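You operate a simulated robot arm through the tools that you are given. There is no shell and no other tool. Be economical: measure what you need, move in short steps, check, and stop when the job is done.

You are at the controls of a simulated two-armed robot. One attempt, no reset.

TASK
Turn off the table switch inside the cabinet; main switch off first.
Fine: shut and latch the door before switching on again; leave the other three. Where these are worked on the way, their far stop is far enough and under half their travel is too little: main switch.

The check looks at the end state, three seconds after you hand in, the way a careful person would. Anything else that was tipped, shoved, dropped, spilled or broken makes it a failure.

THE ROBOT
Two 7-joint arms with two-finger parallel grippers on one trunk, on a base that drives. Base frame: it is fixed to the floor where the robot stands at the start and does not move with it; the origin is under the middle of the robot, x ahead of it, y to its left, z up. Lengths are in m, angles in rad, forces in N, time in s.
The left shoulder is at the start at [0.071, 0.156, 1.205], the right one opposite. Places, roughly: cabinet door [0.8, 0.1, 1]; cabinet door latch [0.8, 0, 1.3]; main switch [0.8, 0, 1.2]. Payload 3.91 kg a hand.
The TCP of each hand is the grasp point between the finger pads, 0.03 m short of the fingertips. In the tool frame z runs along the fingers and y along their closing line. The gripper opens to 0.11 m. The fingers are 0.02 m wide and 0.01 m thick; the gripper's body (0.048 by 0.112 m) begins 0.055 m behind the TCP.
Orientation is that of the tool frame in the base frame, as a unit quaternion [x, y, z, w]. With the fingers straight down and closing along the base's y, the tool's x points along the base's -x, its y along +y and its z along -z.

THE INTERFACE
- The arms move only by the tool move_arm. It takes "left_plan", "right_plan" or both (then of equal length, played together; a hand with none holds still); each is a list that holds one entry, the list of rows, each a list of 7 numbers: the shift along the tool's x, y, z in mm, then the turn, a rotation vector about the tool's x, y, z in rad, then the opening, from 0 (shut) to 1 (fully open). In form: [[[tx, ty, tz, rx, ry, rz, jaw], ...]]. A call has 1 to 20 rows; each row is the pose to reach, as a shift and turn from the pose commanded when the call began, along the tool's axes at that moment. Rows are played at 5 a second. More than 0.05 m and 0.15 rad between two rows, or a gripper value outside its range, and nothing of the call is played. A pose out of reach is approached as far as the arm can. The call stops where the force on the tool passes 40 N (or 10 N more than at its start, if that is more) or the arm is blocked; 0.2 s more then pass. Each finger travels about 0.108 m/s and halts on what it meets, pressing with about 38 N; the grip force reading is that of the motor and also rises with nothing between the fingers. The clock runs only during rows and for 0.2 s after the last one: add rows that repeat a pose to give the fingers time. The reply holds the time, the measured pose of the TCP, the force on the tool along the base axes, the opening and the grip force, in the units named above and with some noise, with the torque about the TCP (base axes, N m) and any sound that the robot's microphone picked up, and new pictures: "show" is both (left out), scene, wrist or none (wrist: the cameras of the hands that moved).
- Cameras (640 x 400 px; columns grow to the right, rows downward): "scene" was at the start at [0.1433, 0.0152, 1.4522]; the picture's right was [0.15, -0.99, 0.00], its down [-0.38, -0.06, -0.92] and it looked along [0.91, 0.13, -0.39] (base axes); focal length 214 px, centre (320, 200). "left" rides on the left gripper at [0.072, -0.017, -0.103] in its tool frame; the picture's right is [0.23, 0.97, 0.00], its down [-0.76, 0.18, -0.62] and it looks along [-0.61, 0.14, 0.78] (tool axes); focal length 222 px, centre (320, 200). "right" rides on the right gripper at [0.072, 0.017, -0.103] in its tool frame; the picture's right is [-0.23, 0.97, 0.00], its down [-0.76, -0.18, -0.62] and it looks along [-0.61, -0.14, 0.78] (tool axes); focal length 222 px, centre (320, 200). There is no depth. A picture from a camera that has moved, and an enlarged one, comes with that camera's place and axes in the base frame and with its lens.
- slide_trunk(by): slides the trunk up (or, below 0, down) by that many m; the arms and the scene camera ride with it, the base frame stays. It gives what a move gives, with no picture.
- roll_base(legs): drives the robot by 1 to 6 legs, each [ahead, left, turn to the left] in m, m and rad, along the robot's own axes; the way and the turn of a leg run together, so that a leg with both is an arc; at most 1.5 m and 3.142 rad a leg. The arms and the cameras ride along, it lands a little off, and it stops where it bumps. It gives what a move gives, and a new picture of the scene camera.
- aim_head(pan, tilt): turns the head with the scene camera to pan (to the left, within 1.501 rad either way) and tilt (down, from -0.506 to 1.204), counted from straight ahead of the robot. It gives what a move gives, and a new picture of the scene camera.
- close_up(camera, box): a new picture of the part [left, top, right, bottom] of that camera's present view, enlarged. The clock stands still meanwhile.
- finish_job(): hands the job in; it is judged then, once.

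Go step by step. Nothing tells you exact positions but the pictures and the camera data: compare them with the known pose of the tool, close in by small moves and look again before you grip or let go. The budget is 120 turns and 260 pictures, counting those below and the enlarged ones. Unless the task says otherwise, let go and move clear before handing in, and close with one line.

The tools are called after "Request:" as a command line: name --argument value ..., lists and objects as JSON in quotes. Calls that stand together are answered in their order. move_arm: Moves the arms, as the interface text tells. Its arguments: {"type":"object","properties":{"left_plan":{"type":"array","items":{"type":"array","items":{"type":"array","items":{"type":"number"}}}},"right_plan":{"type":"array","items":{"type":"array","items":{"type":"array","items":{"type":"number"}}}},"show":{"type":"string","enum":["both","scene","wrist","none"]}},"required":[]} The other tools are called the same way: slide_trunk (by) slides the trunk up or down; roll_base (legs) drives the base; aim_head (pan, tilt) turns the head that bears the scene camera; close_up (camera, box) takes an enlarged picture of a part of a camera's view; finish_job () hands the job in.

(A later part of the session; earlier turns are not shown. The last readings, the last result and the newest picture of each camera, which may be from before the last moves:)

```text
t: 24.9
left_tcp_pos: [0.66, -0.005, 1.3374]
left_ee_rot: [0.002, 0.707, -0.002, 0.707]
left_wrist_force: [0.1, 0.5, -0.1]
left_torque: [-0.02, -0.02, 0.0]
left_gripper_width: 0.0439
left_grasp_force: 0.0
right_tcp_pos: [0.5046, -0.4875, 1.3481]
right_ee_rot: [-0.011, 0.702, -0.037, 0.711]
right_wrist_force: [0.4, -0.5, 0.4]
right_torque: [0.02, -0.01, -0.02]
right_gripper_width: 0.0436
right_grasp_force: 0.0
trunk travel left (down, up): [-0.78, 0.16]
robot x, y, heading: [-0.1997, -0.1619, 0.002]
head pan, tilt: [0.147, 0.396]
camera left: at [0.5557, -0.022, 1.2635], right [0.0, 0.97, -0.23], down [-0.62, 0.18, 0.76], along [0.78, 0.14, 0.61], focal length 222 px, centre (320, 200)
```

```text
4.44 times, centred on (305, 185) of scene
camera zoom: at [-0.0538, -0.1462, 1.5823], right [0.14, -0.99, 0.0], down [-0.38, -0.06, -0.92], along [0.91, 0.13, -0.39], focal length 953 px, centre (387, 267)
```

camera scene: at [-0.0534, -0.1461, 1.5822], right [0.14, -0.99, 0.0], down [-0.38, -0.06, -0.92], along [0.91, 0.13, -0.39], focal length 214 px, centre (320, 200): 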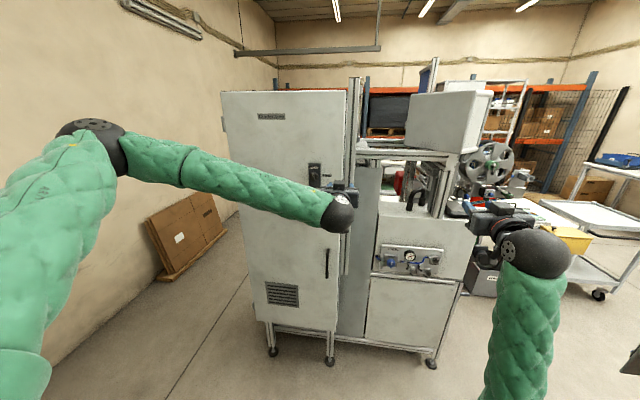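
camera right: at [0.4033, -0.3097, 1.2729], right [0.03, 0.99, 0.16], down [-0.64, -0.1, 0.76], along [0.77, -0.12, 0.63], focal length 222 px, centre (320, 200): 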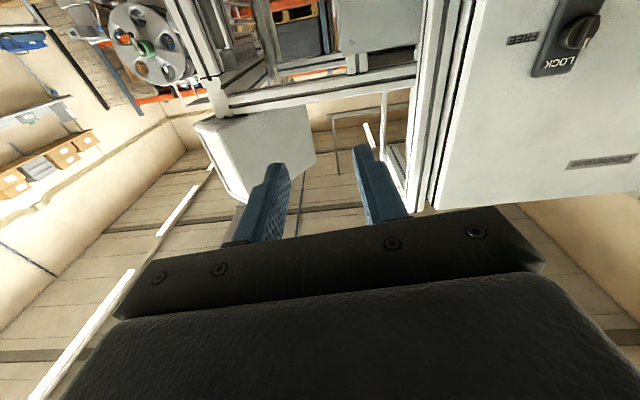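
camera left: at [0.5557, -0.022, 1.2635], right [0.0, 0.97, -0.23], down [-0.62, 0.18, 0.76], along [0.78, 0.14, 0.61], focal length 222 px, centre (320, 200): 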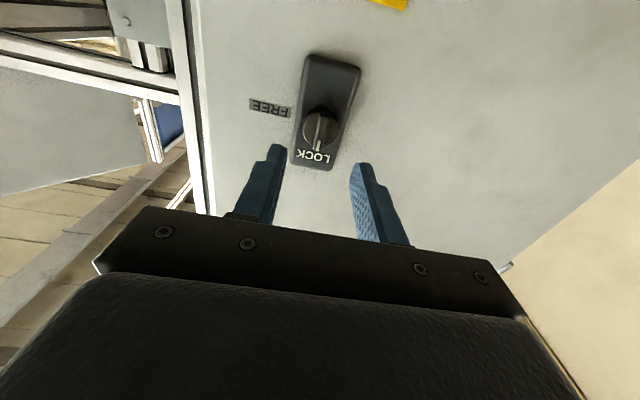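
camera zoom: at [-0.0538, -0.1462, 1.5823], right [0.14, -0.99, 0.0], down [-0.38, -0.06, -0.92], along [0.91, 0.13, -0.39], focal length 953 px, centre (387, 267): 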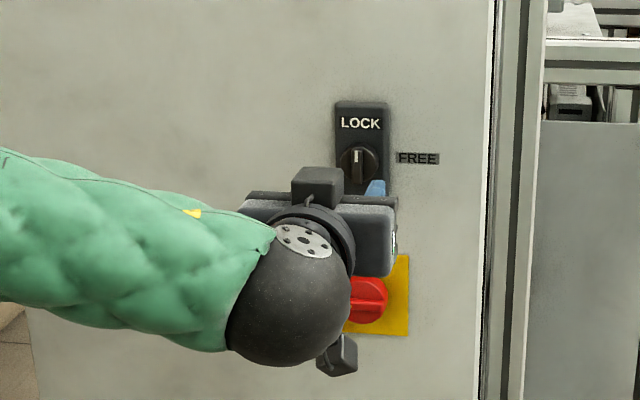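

The latch bar lines up at (y -0.005, z 1.337). I'll advance until the tips touch its disc.

Request:
move_arm --left_plan '[[[1, 0, 25, 0, 0, 0, 0.3], [1, 0, 45, 0, 0, 0, 0.3], [1, 0, 52, 0, 0, 0, 0.3], [1, 0, 58, 0, 0, 0, 0.3], [1, 0, 63, 0, 0, 0, 0.3], [1, 0, 68, 0, 0, 0, 0.3]]]' --show "none"

Request:
close_up --camera "left" --box '[200, 60, 440, 210]'

```text
t: 26.4
left_tcp_pos: [0.7213, -0.0077, 1.3365]
left_ee_rot: [0.002, 0.709, -0.002, 0.706]
left_wrist_force: [-24.1, 1.2, 1.1]
left_torque: [0.02, -0.13, 0.52]
left_gripper_width: 0.034
left_grasp_force: 0.8
right_tcp_pos: [0.5017, -0.4865, 1.3502]
right_ee_rot: [-0.013, 0.702, -0.036, 0.712]
right_wrist_force: [-0.7, -0.1, 0.2]
right_torque: [0.04, 0.01, 0.0]
right_gripper_width: 0.044
right_grasp_force: 0.1
trunk travel left (down, up): [-0.78, 0.16]
robot x, y, heading: [-0.197, -0.162, -0.002]
head pan, tilt: [0.147, 0.396]
stopped in row 6 (left hand): the force on the tool passed its limit at 42 N (the readings are from after the stop); the commanded pose is now the measured one
```

```text
2.67 times, centred on (320, 135) of left
camera zoom: at [0.6176, -0.0236, 1.263], right [0.01, 0.97, -0.23], down [-0.62, 0.18, 0.76], along [0.78, 0.14, 0.6], focal length 592 px, centre (320, 373)
```

zoom: 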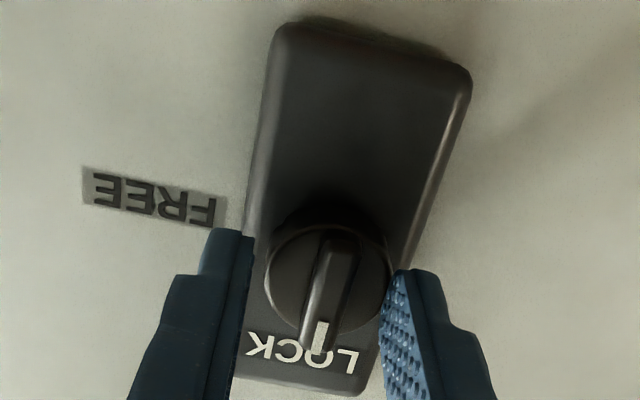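

Request:
move_arm --left_plan '[[[0, 1, -3, 0, 0, 0, 0.3], [0, 1, -3, 0, 0, 0, 0.15], [0, 1, -3, 0, 0, 0, 0], [0, 1, -3, 0, 0, 0, 0], [0, 1, -3, 0, 0, 0, 0]]]' --show "none"

Request:
close_up --camera "left" --box '[200, 60, 440, 210]'

```text
t: 27.6
left_tcp_pos: [0.7229, -0.005, 1.3332]
left_ee_rot: [0.001, 0.709, -0.001, 0.705]
left_wrist_force: [-10.6, 10.1, 2.9]
left_torque: [-0.04, 0.35, 0.16]
left_gripper_width: 0.0095
left_grasp_force: 45.4
right_tcp_pos: [0.5045, -0.486, 1.35]
right_ee_rot: [-0.013, 0.702, -0.037, 0.711]
right_wrist_force: [-0.9, 0.4, -0.1]
right_torque: [-0.01, 0.0, 0.0]
right_gripper_width: 0.0442
right_grasp_force: 0.1
trunk travel left (down, up): [-0.78, 0.16]
robot x, y, heading: [-0.1983, -0.1612, -0.005]
head pan, tilt: [0.147, 0.396]
```

```text
2.67 times, centred on (320, 135) of left
camera zoom: at [0.6174, -0.0212, 1.2616], right [0.0, 0.97, -0.23], down [-0.62, 0.18, 0.76], along [0.79, 0.14, 0.6], focal length 592 px, centre (320, 373)
```

zoom: 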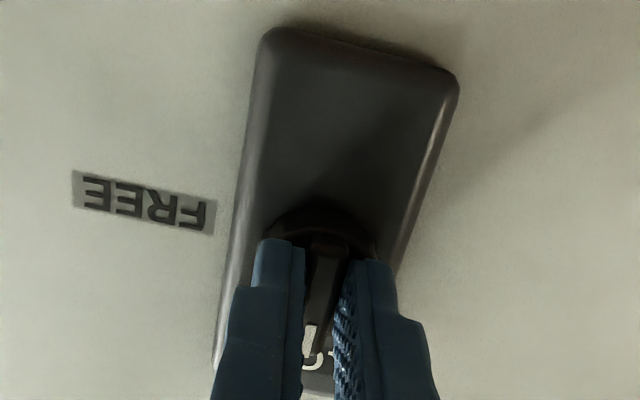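

Gripped. I'll turn the latch clockwise to FREE.

Request:
move_arm --left_plan '[[[0, 1, 0, 0, 0, 0.13, 0], [-1, 1, 0, 0, 0, 0.26, 0], [-1, 1, 0, 0, 0, 0.39, 0], [-1, 1, 0, 0, 0, 0.52, 0], [-1, 1, 0, 0, 0, 0.65, 0], [-1, 1, 0, 0, 0, 0.78, 0], [-1, 1, 0, 0, 0, 0.91, 0], [-1, 1, 0, 0, 0, 1.04, 0], [-1, 1, 0, 0, 0, 1.17, 0], [-1, 1, 0, 0, 0, 1.3, 0], [-1, 1, 0, 0, 0, 1.43, 0], [-1, 1, 0, 0, 0, 1.57, 0]]]' --show "wrist"

Request:
close_up --camera "scene" --box '[260, 140, 350, 230]'

```text
t: 30.1
left_tcp_pos: [0.7226, -0.0007, 1.3373]
left_ee_rot: [0.463, 0.535, 0.463, 0.534]
left_wrist_force: [-4.0, 14.6, 5.1]
left_torque: [-0.04, -0.13, -0.32]
left_gripper_width: 0.0099
left_grasp_force: 45.0
right_tcp_pos: [0.5052, -0.4863, 1.3491]
right_ee_rot: [-0.013, 0.702, -0.037, 0.711]
right_wrist_force: [-0.8, -1.2, -0.1]
right_torque: [-0.02, -0.02, 0.04]
right_gripper_width: 0.0443
right_grasp_force: 0.0
trunk travel left (down, up): [-0.78, 0.16]
robot x, y, heading: [-0.1961, -0.16, 0.001]
head pan, tilt: [0.147, 0.396]
stopped in row 12 (left hand): the force on the tool passed its limit at 41 N (the readings are from after the stop); the commanded pose is now the measured one
camera left: at [0.6177, 0.0682, 1.3096], right [0.0, 0.37, 0.93], down [-0.62, -0.73, 0.29], along [0.78, -0.58, 0.23], focal length 222 px, centre (320, 200)
```

left: 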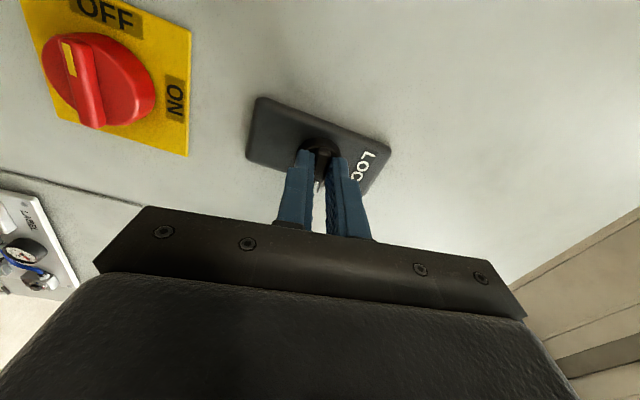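

```text
4.44 times, centred on (305, 185) of scene
camera zoom: at [-0.0558, -0.1452, 1.582], right [0.15, -0.99, 0.0], down [-0.38, -0.06, -0.92], along [0.91, 0.13, -0.38], focal length 953 px, centre (387, 267)
```

zoom: 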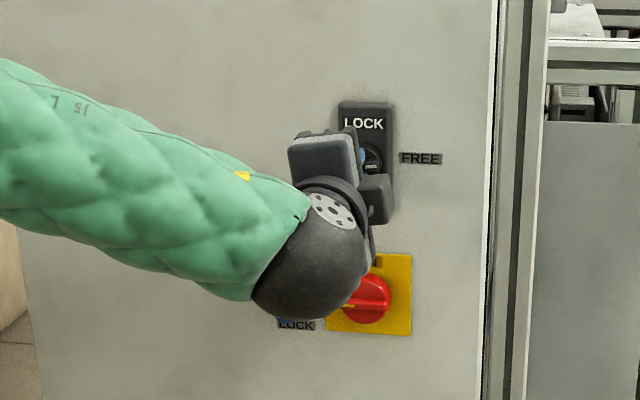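

The latch has turned about 82°. I'll relax the grip to release side forces, re-grip, and finish the turn.

Request:
move_arm --left_plan '[[[0, 0, 0, 0, 0, 0, 0.15], [0, 0, 0, 0, 0, 0, 0.15], [0, 0, 0, 0, 0, 0, 0], [0, 0, 0, 0, 0, 0, 0], [0, 0, 0, 0, 0, 0.08, 0], [0, 0, 0, 0, 0, 0.15, 0], [0, 0, 0, 0, 0, 0.2, 0]]]' --show "none"

Request:
close_up --camera "left" --box '[200, 60, 440, 210]'

```text
t: 31.7
left_tcp_pos: [0.7221, -0.0044, 1.3379]
left_ee_rot: [0.514, 0.485, 0.513, 0.487]
left_wrist_force: [-6.4, 3.0, 10.4]
left_torque: [-0.2, -0.21, -0.21]
left_gripper_width: 0.0097
left_grasp_force: 44.5
right_tcp_pos: [0.5048, -0.4867, 1.3487]
right_ee_rot: [-0.013, 0.702, -0.037, 0.711]
right_wrist_force: [-0.1, -0.4, -0.3]
right_torque: [-0.01, -0.05, 0.0]
right_gripper_width: 0.0437
right_grasp_force: 0.0
trunk travel left (down, up): [-0.78, 0.16]
robot x, y, heading: [-0.1968, -0.1617, -0.006]
head pan, tilt: [0.147, 0.396]
```

```text
2.67 times, centred on (320, 135) of left
camera zoom: at [0.618, 0.0699, 1.3247], right [0.0, 0.17, 0.98], down [-0.63, -0.77, 0.13], along [0.78, -0.62, 0.11], focal length 592 px, centre (320, 373)
```

zoom: 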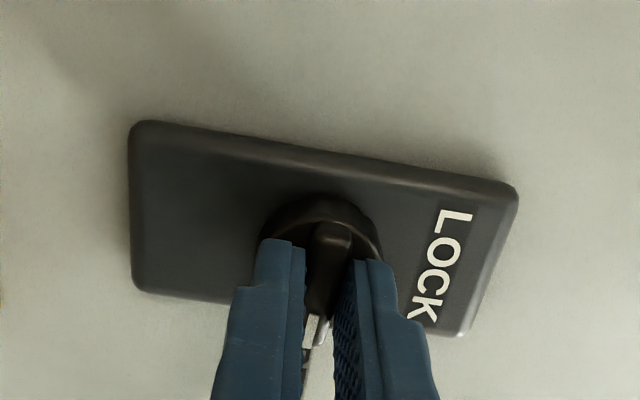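

That is about 93°, so the latch is at FREE. I'll release, retract and look.

Request:
move_arm --left_plan '[[[0, 0, 0, 0, 0, 0, 0.2], [0, 0, 0, 0, 0, 0, 0.3], [0, 0, -45, 0, 0, 0, 0.4], [0, 0, -90, 0, 0, 0, 0.5], [30, 0, -130, 0, 0, 0, 0.5], [70, 0, -170, 0, 0, 0, 0.5], [110, 0, -190, 0, 0, 0, 0.5]]]' --show "none"

Request:
close_up --camera "scene" --box '[240, 150, 380, 290]'

Request:
close_up --camera "left" --box '[0, 0, 640, 400]'

```text
refused: row 6 steps farther than a row can; nothing moved
```

```text
2.86 times, centred on (310, 220) of scene
camera zoom: at [-0.0558, -0.1454, 1.5825], right [0.14, -0.99, 0.0], down [-0.38, -0.06, -0.92], along [0.91, 0.13, -0.38], focal length 613 px, centre (349, 143)
```

zoom: 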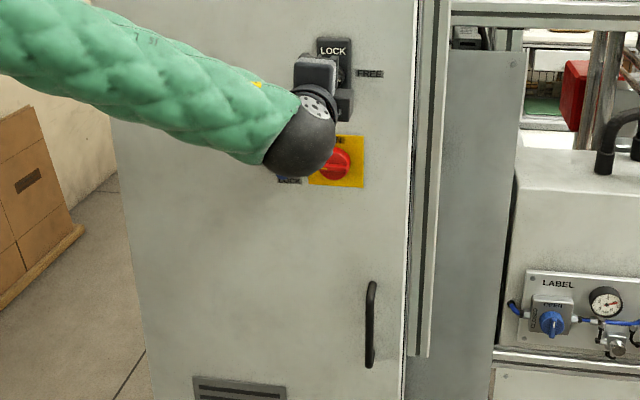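

```text
1.00 times, centred on (320, 200) of left (not enlarged: the box is as wide or as high as the picture)
camera zoom: at [0.618, 0.0699, 1.3247], right [0.0, 0.17, 0.98], down [-0.63, -0.77, 0.13], along [0.78, -0.62, 0.11], focal length 222 px, centre (320, 200)
```

zoom: 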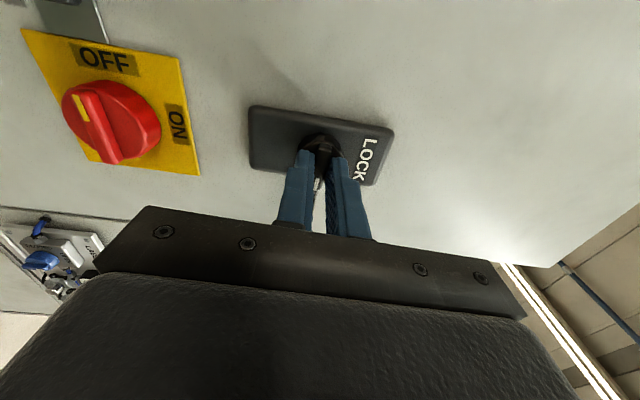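

Request:
move_arm --left_plan '[[[0, 0, 0, 0, 0, 0, 0.2], [0, 0, 0, 0, 0, 0, 0.3], [0, 0, -45, 0, 0, 0, 0.4], [0, 0, -90, 0, 0, 0, 0.5], [30, 0, -125, 0, 0, 0, 0.5], [65, 0, -155, 0, 0, 0, 0.5], [110, 0, -160, 0, 0, 0, 0.5]]]' --show "none"

Request:
close_up --camera "scene" --box '[240, 150, 380, 290]'

```text
t: 33.3
left_tcp_pos: [0.563, 0.1064, 1.3391]
left_ee_rot: [0.514, 0.486, 0.511, 0.488]
left_wrist_force: [0.4, 0.4, -1.0]
left_torque: [0.02, -0.02, 0.0]
left_gripper_width: 0.055
left_grasp_force: 0.1
right_tcp_pos: [0.5044, -0.4853, 1.3485]
right_ee_rot: [-0.013, 0.702, -0.039, 0.711]
right_wrist_force: [0.7, 0.9, 0.1]
right_torque: [-0.02, 0.04, 0.02]
right_gripper_width: 0.0441
right_grasp_force: 0.2
trunk travel left (down, up): [-0.78, 0.16]
robot x, y, heading: [-0.2009, -0.1597, -0.004]
head pan, tilt: [0.147, 0.396]
```

```text
2.86 times, centred on (310, 220) of scene
camera zoom: at [-0.0546, -0.1431, 1.5823], right [0.14, -0.99, 0.0], down [-0.38, -0.06, -0.92], along [0.91, 0.13, -0.39], focal length 613 px, centre (349, 143)
```

zoom: 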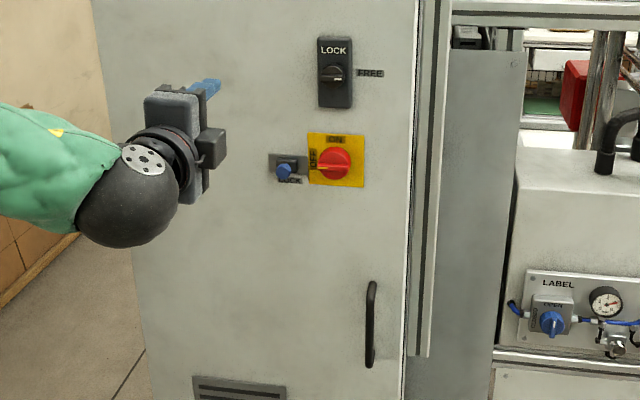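

The latch points to FREE and the main switch to OFF. The handle is a vertical bar at about (0.745, -0.067, 0.92). I'll lower the trunk and bring the left hand there.

Request:
slide_trunk --by -0.41

Request:
move_arm --left_plan '[[[-13, 0, 0, 0, 0, -0.125, 0.5], [-26, 0, 0, 0, 0, -0.25, 0.5], [-40, 0, 0, 0, 0, -0.374, 0.5], [-53, 0, 0, 0, 0, -0.5, 0.5], [-66, 0, 0, 0, 0, -0.624, 0.5], [-80, 0, 0, 0, 0, -0.749, 0.5], [-93, 0, 0, 0, 0, -0.873, 0.5], [-106, 0, 10, 0, 0, -1.0, 0.5], [-120, 0, 20, 0, 0, -1.123, 0.5], [-133, 0, 30, 0, 0, -1.248, 0.5], [-146, 0, 40, 0, 0, -1.373, 0.5], [-160, 0, 50, 0, 0, -1.498, 0.5], [-173, 0, 67, 0, 0, -1.622, 0.5], [-173, 0, 67, 0, 0, -1.622, 0.5]]]'

```text
refused: -0.41 is not a number from -0.4 to 0.4
```

```text
t: 36.3
left_tcp_pos: [0.6314, -0.0662, 1.3333]
left_ee_rot: [0.002, 0.708, 0.0, 0.706]
left_wrist_force: [0.4, -0.6, 0.4]
left_torque: [0.01, -0.03, 0.01]
left_gripper_width: 0.0551
left_grasp_force: 0.0
right_tcp_pos: [0.5051, -0.4865, 1.3486]
right_ee_rot: [-0.013, 0.702, -0.036, 0.711]
right_wrist_force: [0.4, 0.0, 0.7]
right_torque: [-0.03, 0.03, -0.03]
right_gripper_width: 0.0441
right_grasp_force: 0.0
trunk travel left (down, up): [-0.78, 0.16]
robot x, y, heading: [-0.1965, -0.1625, -0.003]
head pan, tilt: [0.147, 0.396]
camera scene: at [-0.0545, -0.1449, 1.5823], right [0.14, -0.99, 0.0], down [-0.38, -0.06, -0.92], along [0.91, 0.13, -0.39], focal length 214 px, centre (320, 200)
camera left: at [0.5258, -0.083, 1.2603], right [0.0, 0.97, -0.23], down [-0.62, 0.18, 0.76], along [0.78, 0.14, 0.61], focal length 222 px, centre (320, 200)
```

scene: 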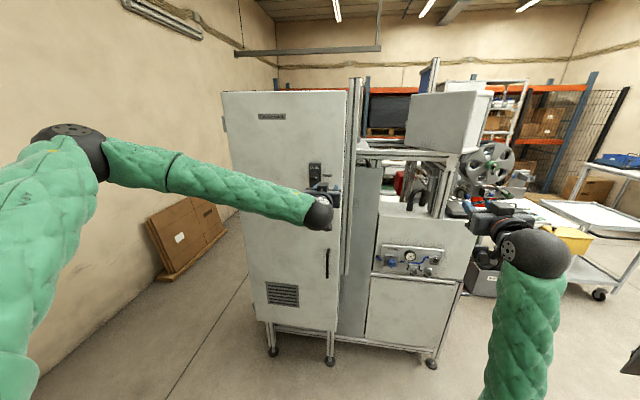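
left: 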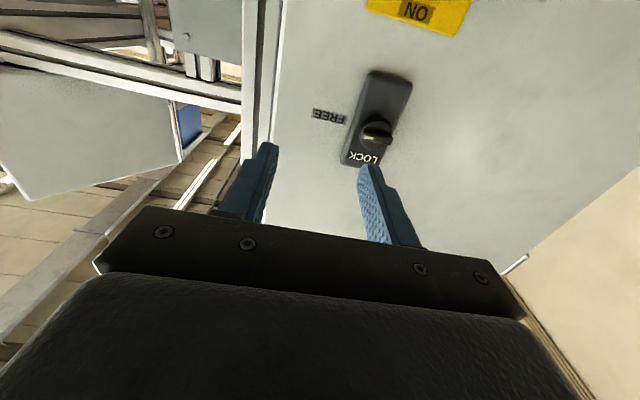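

The arm turned but the trunk step was refused because it must be 0.4 or less. The tips are clear of the knobs, so I'll slide down 0.40.

Request:
slide_trunk --by -0.4

Request:
close_up --camera "left" --box '[0, 0, 640, 400]'

Request:
aim_head --pan 0.25 --tilt 0.25

```text
t: 40.1
left_tcp_pos: [0.6311, -0.0678, 0.9322]
left_ee_rot: [0.003, 0.708, 0.0, 0.707]
left_wrist_force: [0.0, -0.5, -0.3]
left_torque: [0.0, 0.0, 0.01]
left_gripper_width: 0.0554
left_grasp_force: 0.1
right_tcp_pos: [0.5045, -0.4861, 0.9494]
right_ee_rot: [-0.013, 0.702, -0.037, 0.711]
right_wrist_force: [-0.4, 0.8, -0.4]
right_torque: [-0.03, 0.0, 0.03]
right_gripper_width: 0.044
right_grasp_force: 0.0
trunk travel left (down, up): [-0.38, 0.56]
robot x, y, heading: [-0.1984, -0.1631, -0.006]
head pan, tilt: [0.147, 0.396]
```

```text
1.00 times, centred on (320, 200) of left (not enlarged: the box is as wide or as high as the picture)
camera zoom: at [0.5259, -0.0834, 0.8602], right [0.0, 0.97, -0.22], down [-0.62, 0.18, 0.76], along [0.78, 0.14, 0.61], focal length 222 px, centre (320, 200)
```

zoom: 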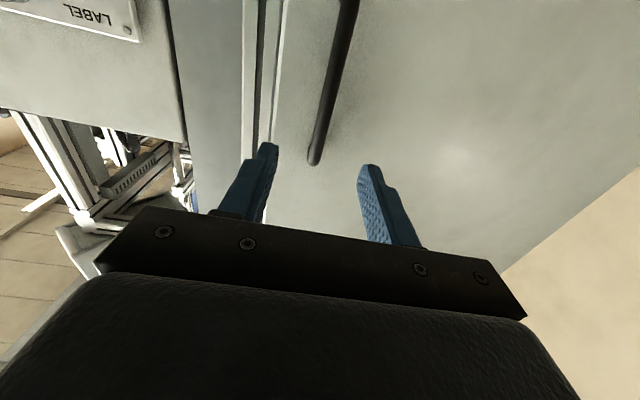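

```text
t: 40.8
left_tcp_pos: [0.6307, -0.0677, 0.9333]
left_ee_rot: [0.003, 0.708, 0.001, 0.706]
left_wrist_force: [0.3, 0.3, -0.3]
left_torque: [0.02, 0.03, 0.0]
left_gripper_width: 0.055
left_grasp_force: 0.0
right_tcp_pos: [0.5044, -0.4871, 0.949]
right_ee_rot: [-0.013, 0.702, -0.037, 0.711]
right_wrist_force: [0.3, 0.7, 0.0]
right_torque: [0.0, -0.02, 0.02]
right_gripper_width: 0.0438
right_grasp_force: 0.1
trunk travel left (down, up): [-0.38, 0.56]
robot x, y, heading: [-0.199, -0.1594, -0.001]
head pan, tilt: [0.25, 0.25]
camera scene: at [-0.0551, -0.1362, 1.1958], right [0.24, -0.97, 0.0], down [-0.24, -0.06, -0.97], along [0.94, 0.24, -0.25], focal length 214 px, centre (320, 200)
```

scene: 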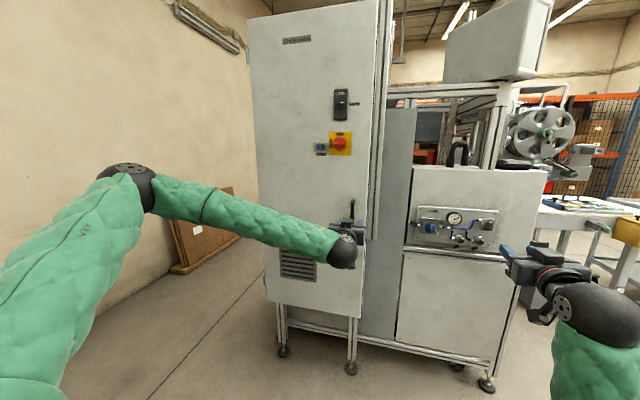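

The bar is at about y -0.062. I'll straddle it.

Request:
move_arm --left_plan '[[[0, 6, 40, 0, 0, 0, 0.5], [5, 6, 75, 0, 0, 0, 0.5], [10, 6, 92, 0, 0, 0, 0.5], [10, 6, 103, 0, 0, 0, 0.5], [10, 6, 103, 0, 0, 0, 0.5]]]' --show "wrist"

Request:
close_up --camera "scene" --box '[290, 170, 410, 290]'

```text
t: 42.0
left_tcp_pos: [0.7314, -0.0558, 0.9244]
left_ee_rot: [0.004, 0.708, -0.001, 0.706]
left_wrist_force: [-0.8, 0.1, -0.2]
left_torque: [0.03, 0.01, -0.01]
left_gripper_width: 0.055
left_grasp_force: 0.0
left hand out of reach, approached as far as the arm can: row 4, 5
right_tcp_pos: [0.506, -0.4869, 0.9479]
right_ee_rot: [-0.013, 0.702, -0.037, 0.711]
right_wrist_force: [-0.8, 0.6, -0.1]
right_torque: [0.01, -0.01, 0.01]
right_gripper_width: 0.0442
right_grasp_force: 0.0
trunk travel left (down, up): [-0.38, 0.56]
robot x, y, heading: [-0.1979, -0.1618, -0.0]
head pan, tilt: [0.25, 0.25]
camera left: at [0.6268, -0.0727, 0.8517], right [0.0, 0.97, -0.22], down [-0.62, 0.18, 0.76], along [0.78, 0.14, 0.61], focal length 222 px, centre (320, 200)
```

left: 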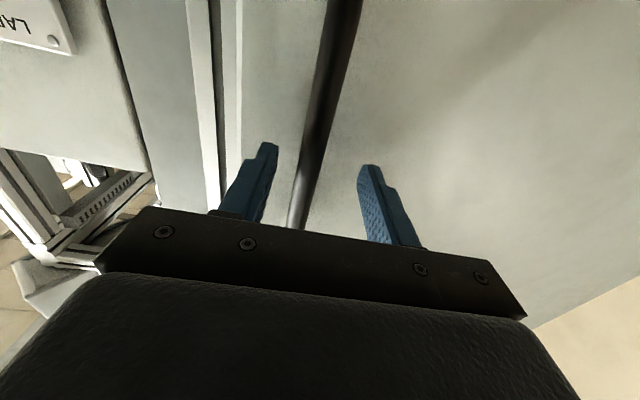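

```text
3.33 times, centred on (350, 230) of scene
camera zoom: at [-0.0551, -0.1361, 1.1958], right [0.25, -0.97, 0.0], down [-0.24, -0.06, -0.97], along [0.94, 0.24, -0.25], focal length 715 px, centre (220, 100)
```

zoom: 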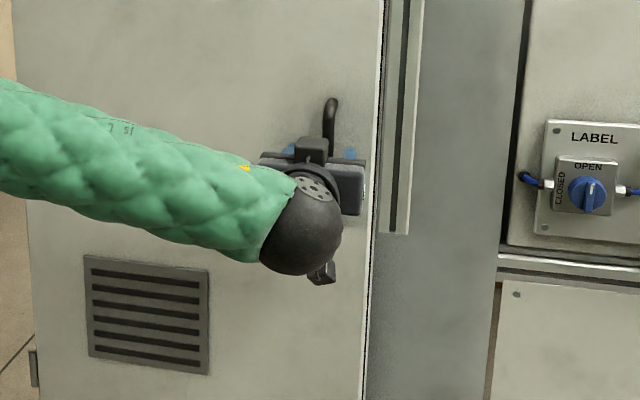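

The bar is between the fingers, so I'll close.

Request:
move_arm --left_plan '[[[0, 0, 0, 0, 0, 0, 0.3], [0, 0, 0, 0, 0, 0, 0.1], [0, 0, 0, 0, 0, 0, 0], [0, 0, 0, 0, 0, 0, 0]]]' --show "wrist"

```text
t: 43.0
left_tcp_pos: [0.7297, -0.0644, 0.9242]
left_ee_rot: [0.007, 0.708, -0.004, 0.706]
left_wrist_force: [0.5, -9.3, -1.0]
left_torque: [-0.4, -0.31, -0.31]
left_gripper_width: 0.0138
left_grasp_force: 44.7
right_tcp_pos: [0.5049, -0.49, 0.9492]
right_ee_rot: [-0.011, 0.702, -0.038, 0.711]
right_wrist_force: [0.8, 0.3, -0.5]
right_torque: [0.02, -0.04, 0.0]
right_gripper_width: 0.044
right_grasp_force: 0.1
trunk travel left (down, up): [-0.38, 0.56]
robot x, y, heading: [-0.1965, -0.1613, -0.007]
head pan, tilt: [0.25, 0.25]
stopped in row 4 (left hand): the force on the tool passed its limit at 41 N (the readings are from after the stop); the commanded pose is now the measured one
camera left: at [0.6252, -0.0794, 0.8518], right [0.01, 0.97, -0.22], down [-0.62, 0.18, 0.76], along [0.79, 0.13, 0.6], focal length 222 px, centre (320, 200)
```

left: 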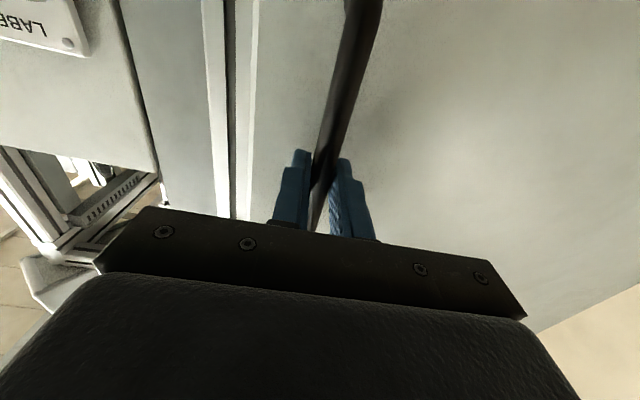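

Gripped. I'll pull the door along its arc in small steps.

Request:
move_arm --left_plan '[[[0, 1, -18, 0.044, 0, 0, 0], [0, 5, -36, 0.087, 0, 0, 0], [0, 9, -54, 0.131, 0, 0, 0], [0, 14, -72, 0.175, 0, 0, 0], [0, 20, -90, 0.218, 0, 0, 0], [0, 26, -107, 0.262, 0, 0, 0]]]'

```text
t: 44.4
left_tcp_pos: [0.6226, -0.0359, 0.9241]
left_ee_rot: [0.1, 0.702, -0.096, 0.698]
left_wrist_force: [-8.1, -14.8, -4.3]
left_torque: [-0.25, 0.73, -0.01]
left_gripper_width: 0.0137
left_grasp_force: 44.6
right_tcp_pos: [0.5044, -0.4895, 0.9482]
right_ee_rot: [-0.011, 0.702, -0.038, 0.711]
right_wrist_force: [-0.1, 0.2, -0.1]
right_torque: [-0.03, 0.02, -0.01]
right_gripper_width: 0.0441
right_grasp_force: 0.0
trunk travel left (down, up): [-0.38, 0.56]
robot x, y, heading: [-0.1964, -0.1592, -0.003]
head pan, tilt: [0.25, 0.25]
camera scene: at [-0.0555, -0.1379, 1.1959], right [0.24, -0.97, 0.0], down [-0.24, -0.06, -0.97], along [0.94, 0.24, -0.25], focal length 214 px, centre (320, 200)
camera left: at [0.5166, -0.0231, 0.8521], right [0.27, 0.94, -0.22], down [-0.55, 0.34, 0.77], along [0.79, -0.08, 0.6], focal length 222 px, centre (320, 200)
```

scene: 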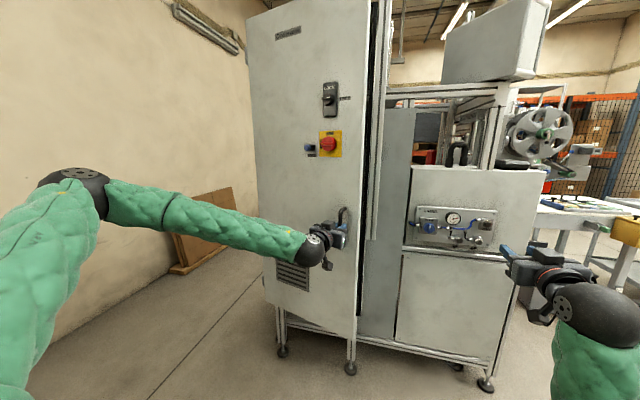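
left: 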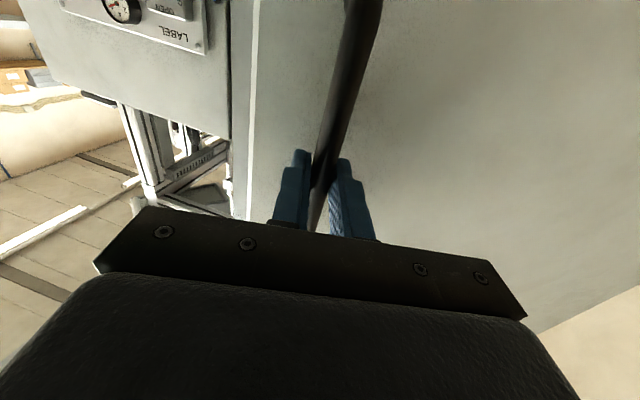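

The door is opening. I'll continue along the arc.

Request:
move_arm --left_plan '[[[0, 3, -21, 0.05, 0, 0, 0], [0, 6, -43, 0.1, 0, 0, 0], [0, 11, -64, 0.15, 0, 0, 0], [0, 16, -85, 0.2, 0, 0, 0], [0, 23, -105, 0.25, 0, 0, 0], [0, 31, -125, 0.3, 0, 0, 0], [0, 40, -145, 0.35, 0, 0, 0], [0, 49, -164, 0.4, 0, 0, 0], [0, 60, -183, 0.45, 0, 0, 0]]]'

```text
t: 46.4
left_tcp_pos: [0.4674, 0.0727, 0.924]
left_ee_rot: [0.251, 0.663, -0.25, 0.659]
left_wrist_force: [3.8, 6.8, -9.5]
left_torque: [-0.71, -0.67, 0.27]
left_gripper_width: 0.0136
left_grasp_force: 45.1
right_tcp_pos: [0.5054, -0.4882, 0.9485]
right_ee_rot: [-0.011, 0.702, -0.038, 0.711]
right_wrist_force: [-0.3, 0.0, 0.6]
right_torque: [-0.01, 0.0, -0.01]
right_gripper_width: 0.0439
right_grasp_force: 0.0
trunk travel left (down, up): [-0.38, 0.56]
robot x, y, heading: [-0.1965, -0.1582, -0.003]
head pan, tilt: [0.25, 0.25]
camera scene: at [-0.0545, -0.1355, 1.1957], right [0.24, -0.97, 0.0], down [-0.24, -0.06, -0.97], along [0.94, 0.24, -0.25], focal length 214 px, centre (320, 200)
camera left: at [0.3766, 0.1296, 0.852], right [0.64, 0.73, -0.23], down [-0.35, 0.54, 0.76], along [0.68, -0.41, 0.6], focal length 222 px, centre (320, 200)
```

scene: 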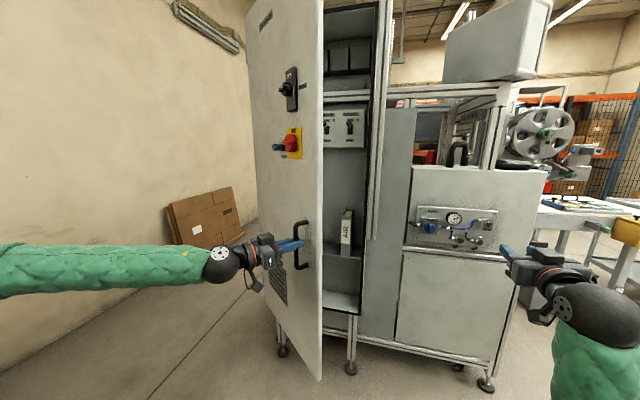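
left: 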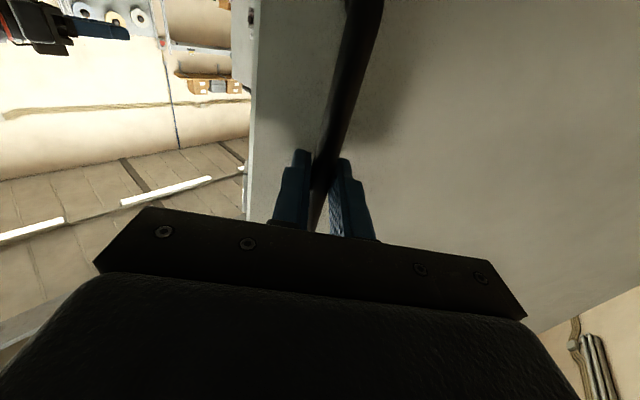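

About 41° open, with switches visible inside. I'll open it further.

Request:
move_arm --left_plan '[[[0, 3, -21, 0.05, 0, 0, 0], [0, 6, -43, 0.1, 0, 0, 0], [0, 11, -64, 0.15, 0, 0, 0], [0, 16, -85, 0.2, 0, 0, 0], [0, 23, -105, 0.25, 0, 0, 0], [0, 31, -125, 0.3, 0, 0, 0], [0, 40, -145, 0.35, 0, 0, 0], [0, 49, -164, 0.4, 0, 0, 0], [0, 60, -183, 0.45, 0, 0, 0], [0, 72, -201, 0.5, 0, 0, 0], [0, 84, -219, 0.55, 0, 0, 0]]]'

```text
t: 47.2
left_tcp_pos: [0.4302, 0.1193, 0.9255]
left_ee_rot: [0.268, 0.658, -0.312, 0.631]
left_wrist_force: [9.4, 10.4, -10.5]
left_torque: [1.36, 0.03, 0.39]
left_gripper_width: 0.0152
left_grasp_force: 45.2
left hand out of reach, approached as far as the arm can: row 3, 4
right_tcp_pos: [0.5047, -0.4872, 0.947]
right_ee_rot: [-0.012, 0.702, -0.038, 0.711]
right_wrist_force: [0.2, -0.8, -0.1]
right_torque: [-0.01, 0.0, 0.04]
right_gripper_width: 0.0441
right_grasp_force: 0.1
trunk travel left (down, up): [-0.38, 0.56]
robot x, y, heading: [-0.1936, -0.1594, -0.004]
head pan, tilt: [0.25, 0.25]
stopped in row 4 (left hand): the force on the tool passed its limit at 62 N (the readings are from after the stop); the commanded pose is now the measured one
camera scene: at [-0.054, -0.1362, 1.1957], right [0.24, -0.97, 0.0], down [-0.24, -0.06, -0.97], along [0.94, 0.24, -0.25], focal length 214 px, centre (320, 200)
camera left: at [0.3434, 0.1831, 0.8543], right [0.71, 0.63, -0.3], down [-0.23, 0.62, 0.75], along [0.66, -0.47, 0.59], focal length 222 px, centre (320, 200)
```

scene: 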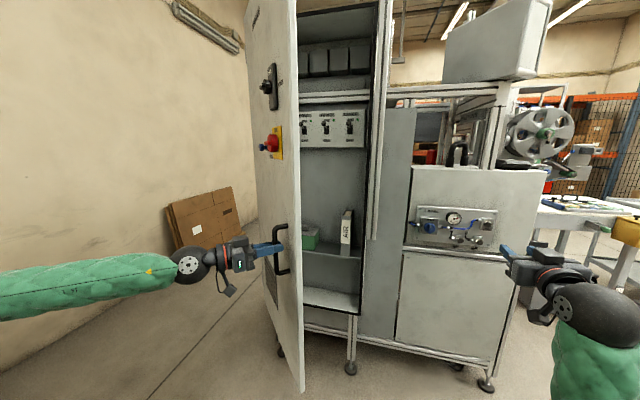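
left: 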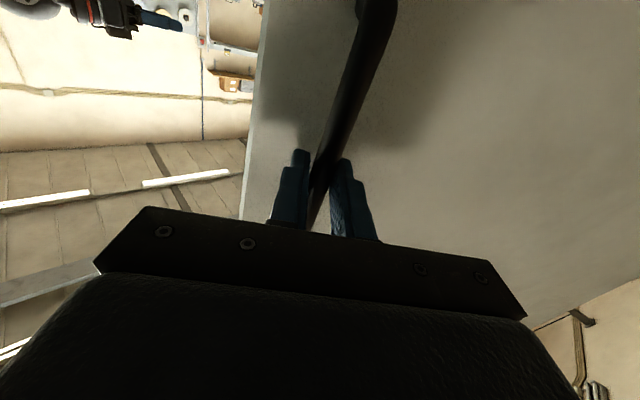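

The left arm is at its limit with the door about 52° open. I'll look at the switch panel inside.

Request:
close_up --camera "scene" --box '[285, 85, 385, 165]'

Request:
close_up --camera "scene" --box '[285, 180, 385, 320]'

```text
5.00 times, centred on (335, 125) of scene
camera zoom: at [-0.054, -0.1362, 1.1957], right [0.24, -0.97, 0.0], down [-0.24, -0.06, -0.97], along [0.94, 0.24, -0.25], focal length 1072 px, centre (245, 575)
```

zoom: 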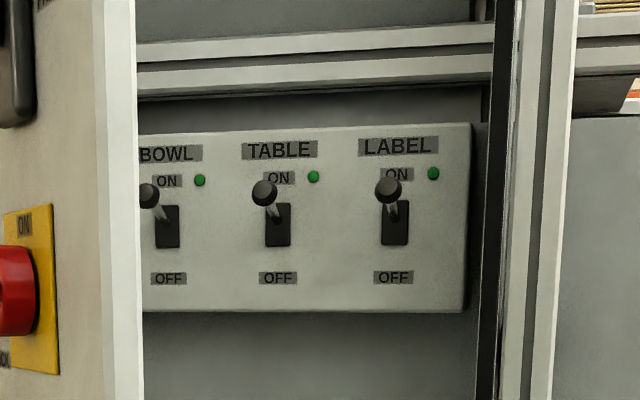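

```text
2.86 times, centred on (335, 250) of scene
camera zoom: at [-0.054, -0.1362, 1.1957], right [0.24, -0.97, 0.0], down [-0.24, -0.06, -0.97], along [0.94, 0.24, -0.25], focal length 613 px, centre (277, 57)
```

zoom: 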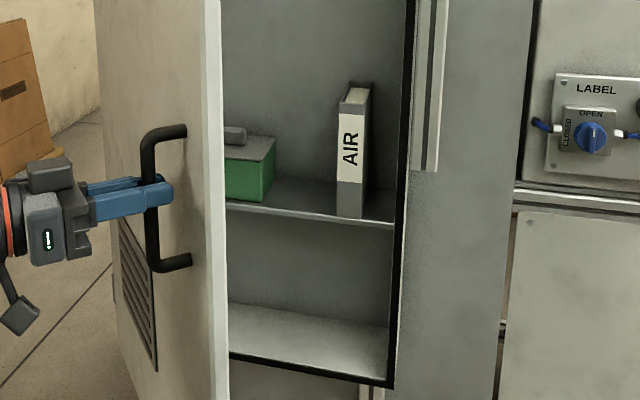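

The TABLE lever is second from the right and up at ON, so it must be pushed down. The door needs to be wider open first. Still gripping the handle, I'll drive the base left and slightly back along the door's arc.

Request:
roll_base --legs '[[-0.05, 0.08, 0]]'

```text
t: 48.5
left_tcp_pos: [0.385, 0.1973, 0.9268]
left_ee_rot: [0.269, 0.656, -0.313, 0.631]
left_wrist_force: [3.7, 5.0, -8.5]
left_torque: [0.44, -0.86, 0.31]
left_gripper_width: 0.015
left_grasp_force: 45.2
right_tcp_pos: [0.4572, -0.4126, 0.9474]
right_ee_rot: [-0.01, 0.702, -0.04, 0.711]
right_wrist_force: [-0.5, -0.6, 0.1]
right_torque: [0.02, 0.0, 0.0]
right_gripper_width: 0.0438
right_grasp_force: 0.0
trunk travel left (down, up): [-0.38, 0.56]
robot x, y, heading: [-0.2467, -0.0835, -0.009]
head pan, tilt: [0.25, 0.25]
stopped in leg 1: the force on the tool passed its limit at 43 N (the readings are from after the stop); the commanded pose is now the measured one
camera scene: at [-0.1017, -0.0586, 1.1958], right [0.24, -0.97, 0.0], down [-0.24, -0.06, -0.97], along [0.94, 0.23, -0.25], focal length 214 px, centre (320, 200)
```

scene: 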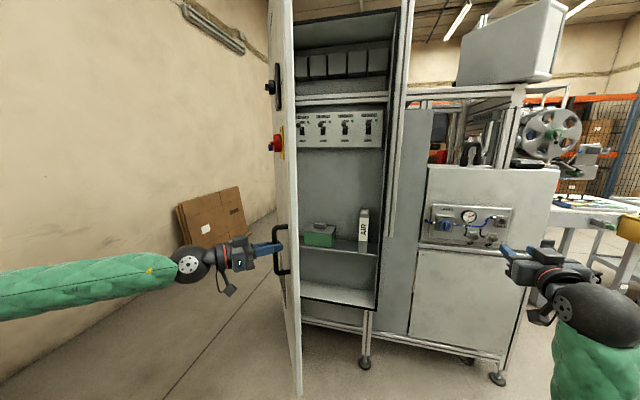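

That works well. I'll do one more leg.

Request:
roll_base --legs '[[-0.025, 0.1, 0]]'

```text
t: 49.5
left_tcp_pos: [0.3689, 0.2412, 0.9254]
left_ee_rot: [0.273, 0.656, -0.315, 0.629]
left_wrist_force: [-4.5, 0.7, -1.2]
left_torque: [-0.27, -1.44, 0.04]
left_gripper_width: 0.015
left_grasp_force: 45.5
right_tcp_pos: [0.4431, -0.365, 0.9491]
right_ee_rot: [-0.01, 0.702, -0.041, 0.711]
right_wrist_force: [0.2, -0.1, 0.4]
right_torque: [0.02, 0.02, 0.04]
right_gripper_width: 0.0438
right_grasp_force: 0.1
trunk travel left (down, up): [-0.38, 0.56]
robot x, y, heading: [-0.2572, -0.0306, -0.014]
head pan, tilt: [0.25, 0.25]
stopped in leg 1: the force on the tool passed its limit at 44 N (the readings are from after the stop); the commanded pose is now the measured one
camera scene: at [-0.115, -0.0095, 1.1959], right [0.24, -0.97, 0.0], down [-0.24, -0.06, -0.97], along [0.94, 0.23, -0.25], focal length 214 px, centre (320, 200)
```

scene: 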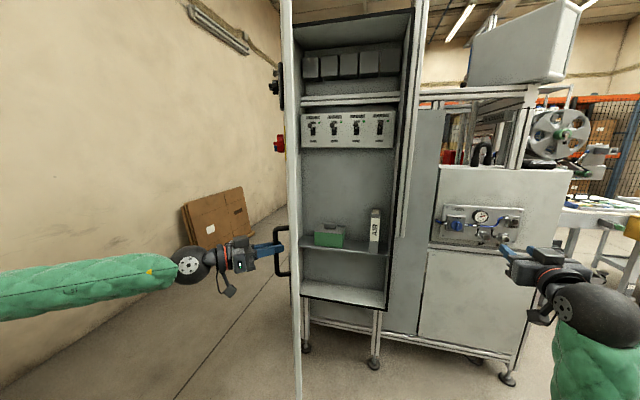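

The door is about 72° open, and all four switches are visible. I'll enlarge the panel to work out its position, and release the handle.

Request:
close_up --camera "scene" --box '[290, 90, 410, 170]'

Request:
move_arm --left_plan '[[[0, 0, 0, 0, 0, 0, 0.2], [0, 0, 0, 0, 0, 0, 0.5], [0, 0, -20, 0, 0, 0, 0.6], [0, 0, -60, 0, 0, 0, 0.6], [0, 0, -100, 0, 0, 0, 0.6]]]' --show "scene"

```text
5.00 times, centred on (350, 130) of scene
camera zoom: at [-0.115, -0.0095, 1.1959], right [0.24, -0.97, 0.0], down [-0.24, -0.06, -0.97], along [0.94, 0.23, -0.25], focal length 1072 px, centre (170, 550)
```

zoom: 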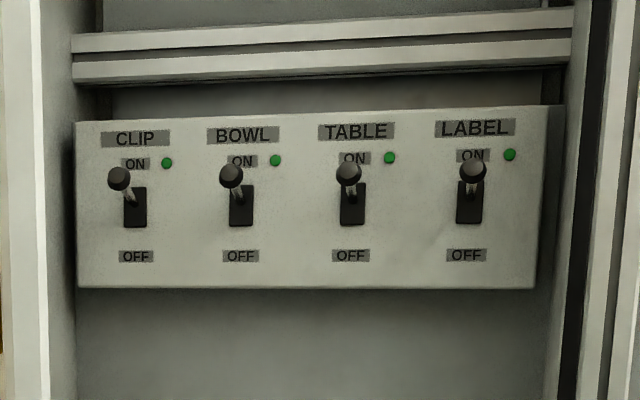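

```text
t: 50.6
left_tcp_pos: [0.3049, 0.3158, 0.9247]
left_ee_rot: [0.272, 0.656, -0.317, 0.628]
left_wrist_force: [-0.2, 0.5, 0.6]
left_torque: [-0.02, 0.0, -0.03]
left_gripper_width: 0.066
left_grasp_force: 0.1
left hand out of reach, approached as far as the arm can: row 3
right_tcp_pos: [0.442, -0.3661, 0.9497]
right_ee_rot: [-0.01, 0.702, -0.041, 0.711]
right_wrist_force: [0.1, 0.0, 0.3]
right_torque: [0.02, 0.03, -0.07]
right_gripper_width: 0.0441
right_grasp_force: 0.1
trunk travel left (down, up): [-0.38, 0.56]
robot x, y, heading: [-0.2544, -0.0332, -0.013]
head pan, tilt: [0.25, 0.25]
camera scene: at [-0.1142, -0.0088, 1.1958], right [0.24, -0.97, 0.0], down [-0.24, -0.06, -0.97], along [0.94, 0.23, -0.25], focal length 214 px, centre (320, 200)
```

scene: 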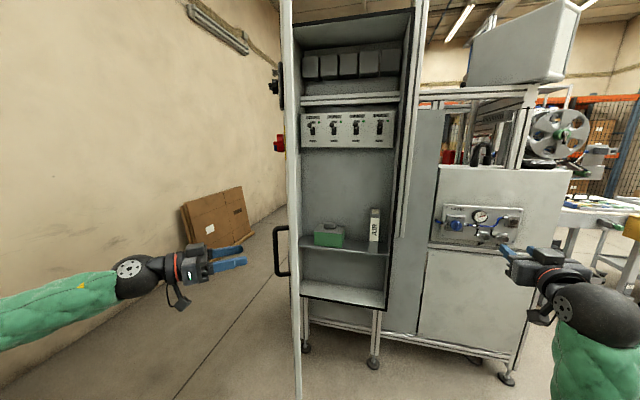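

The TABLE lever tip is at roughly (0.81, 0.07, 1.275). I'll raise the trunk, then drive left and a little ahead so the right arm faces it.

Request:
slide_trunk --by 0.33

Request:
roll_base --legs '[[0, 0.23, 0.013], [0.08, 0, 0]]'

```text
t: 53.9
left_tcp_pos: [0.3047, 0.316, 1.2548]
left_ee_rot: [0.273, 0.656, -0.315, 0.629]
left_wrist_force: [-0.2, 0.0, -0.3]
left_torque: [-0.02, -0.03, -0.02]
left_gripper_width: 0.066
left_grasp_force: 0.1
right_tcp_pos: [0.4442, -0.3646, 1.2788]
right_ee_rot: [-0.011, 0.702, -0.039, 0.711]
right_wrist_force: [-0.8, -0.2, 0.3]
right_torque: [-0.01, 0.0, -0.02]
right_gripper_width: 0.0439
right_grasp_force: 0.2
trunk travel left (down, up): [-0.71, 0.23]
robot x, y, heading: [-0.2545, -0.0338, -0.007]
head pan, tilt: [0.25, 0.25]
```

```text
t: 56.3
left_tcp_pos: [0.3779, 0.5621, 1.2556]
left_ee_rot: [0.264, 0.661, -0.307, 0.632]
left_wrist_force: [0.8, 0.5, -0.4]
left_torque: [0.0, -0.01, -0.04]
left_gripper_width: 0.066
left_grasp_force: 0.0
right_tcp_pos: [0.5328, -0.1146, 1.2772]
right_ee_rot: [-0.018, 0.703, -0.032, 0.71]
right_wrist_force: [-0.1, 0.3, 0.5]
right_torque: [0.0, -0.06, 0.01]
right_gripper_width: 0.044
right_grasp_force: 0.1
trunk travel left (down, up): [-0.71, 0.23]
robot x, y, heading: [-0.1798, 0.2014, 0.018]
head pan, tilt: [0.25, 0.25]
camera scene: at [-0.033, 0.2275, 1.5256], right [0.26, -0.97, 0.0], down [-0.24, -0.06, -0.97], along [0.94, 0.25, -0.25], focal length 214 px, centre (320, 200)
```

scene: 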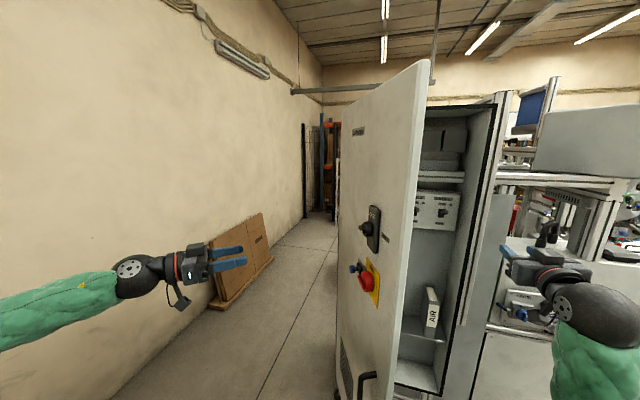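

Now I'll straighten the right hand and bring it in front of the TABLE switch, turning the head toward it.

Request:
move_arm --right_plan '[[[-7, 35, 10, -0.004, 0.002, 0.014, 0.3], [-14, 70, 20, -0.008, 0.004, 0.028, 0.2], [-21, 105, 35, -0.012, 0.006, 0.042, 0.1], [-28, 140, 55, -0.016, 0.008, 0.056, 0], [-35, 174, 83, -0.02, 0.01, 0.07, 0], [-35, 174, 83, -0.02, 0.01, 0.07, 0]]]' --show "wrist"

Request:
aim_head --pan -0.1 --tilt 0.35

Request:
close_up --camera "right" --box '[200, 60, 440, 210]'

```text
t: 57.7
left_tcp_pos: [0.3757, 0.5618, 1.2567]
left_ee_rot: [0.266, 0.66, -0.308, 0.632]
left_wrist_force: [-0.1, 0.0, 0.0]
left_torque: [0.01, 0.02, 0.01]
left_gripper_width: 0.0661
left_grasp_force: 0.0
right_tcp_pos: [0.6166, 0.0579, 1.3]
right_ee_rot: [0.0, 0.706, 0.001, 0.708]
right_wrist_force: [0.1, -0.4, 0.5]
right_torque: [0.01, 0.02, -0.01]
right_gripper_width: 0.0
right_grasp_force: 37.7
trunk travel left (down, up): [-0.71, 0.23]
robot x, y, heading: [-0.1803, 0.2002, 0.015]
head pan, tilt: [0.25, 0.25]
camera right: at [0.5121, 0.0754, 1.2271], right [0.0, 0.97, 0.23], down [-0.63, -0.18, 0.76], along [0.78, -0.14, 0.61], focal length 222 px, centre (320, 200)
```

right: 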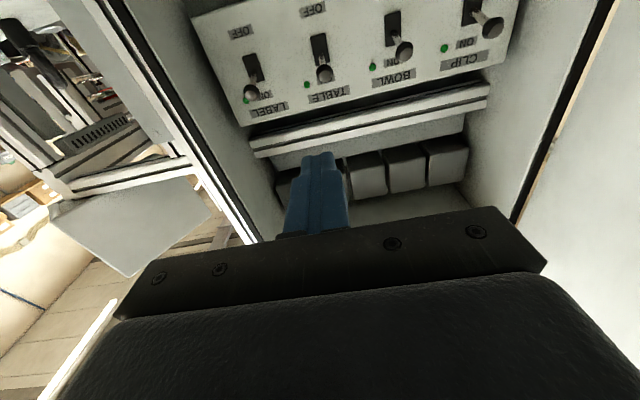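

```text
t: 58.5
left_tcp_pos: [0.3781, 0.5635, 1.2559]
left_ee_rot: [0.266, 0.659, -0.308, 0.632]
left_wrist_force: [0.2, 0.1, 0.4]
left_torque: [-0.02, -0.03, 0.02]
left_gripper_width: 0.0657
left_grasp_force: 0.0
right_tcp_pos: [0.6169, 0.06, 1.3008]
right_ee_rot: [-0.001, 0.707, 0.001, 0.708]
right_wrist_force: [-1.1, 0.1, 0.5]
right_torque: [0.0, 0.01, -0.01]
right_gripper_width: 0.0
right_grasp_force: 37.5
trunk travel left (down, up): [-0.71, 0.23]
robot x, y, heading: [-0.1781, 0.1972, 0.016]
head pan, tilt: [-0.099, 0.351]
camera scene: at [-0.0328, 0.1948, 1.5164], right [-0.08, -1.0, 0.0], down [-0.34, 0.03, -0.94], along [0.94, -0.08, -0.34], focal length 214 px, centre (320, 200)
```

scene: 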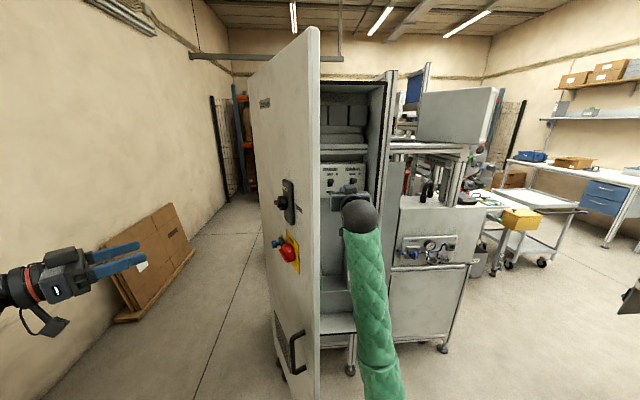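

```text
2.67 times, centred on (320, 135) of right
camera zoom: at [0.5124, 0.0761, 1.2268], right [0.0, 0.97, 0.23], down [-0.62, -0.18, 0.76], along [0.78, -0.14, 0.61], focal length 592 px, centre (320, 373)
```

zoom: 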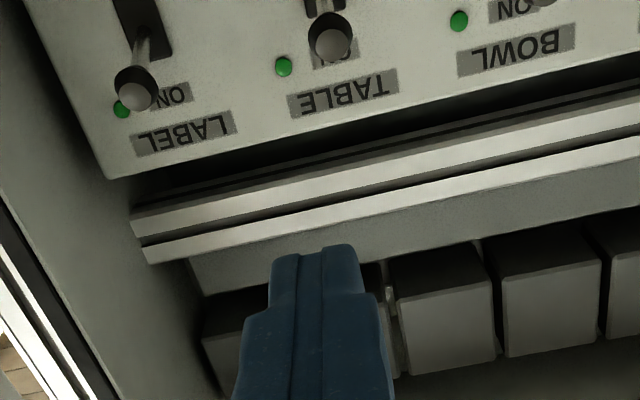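

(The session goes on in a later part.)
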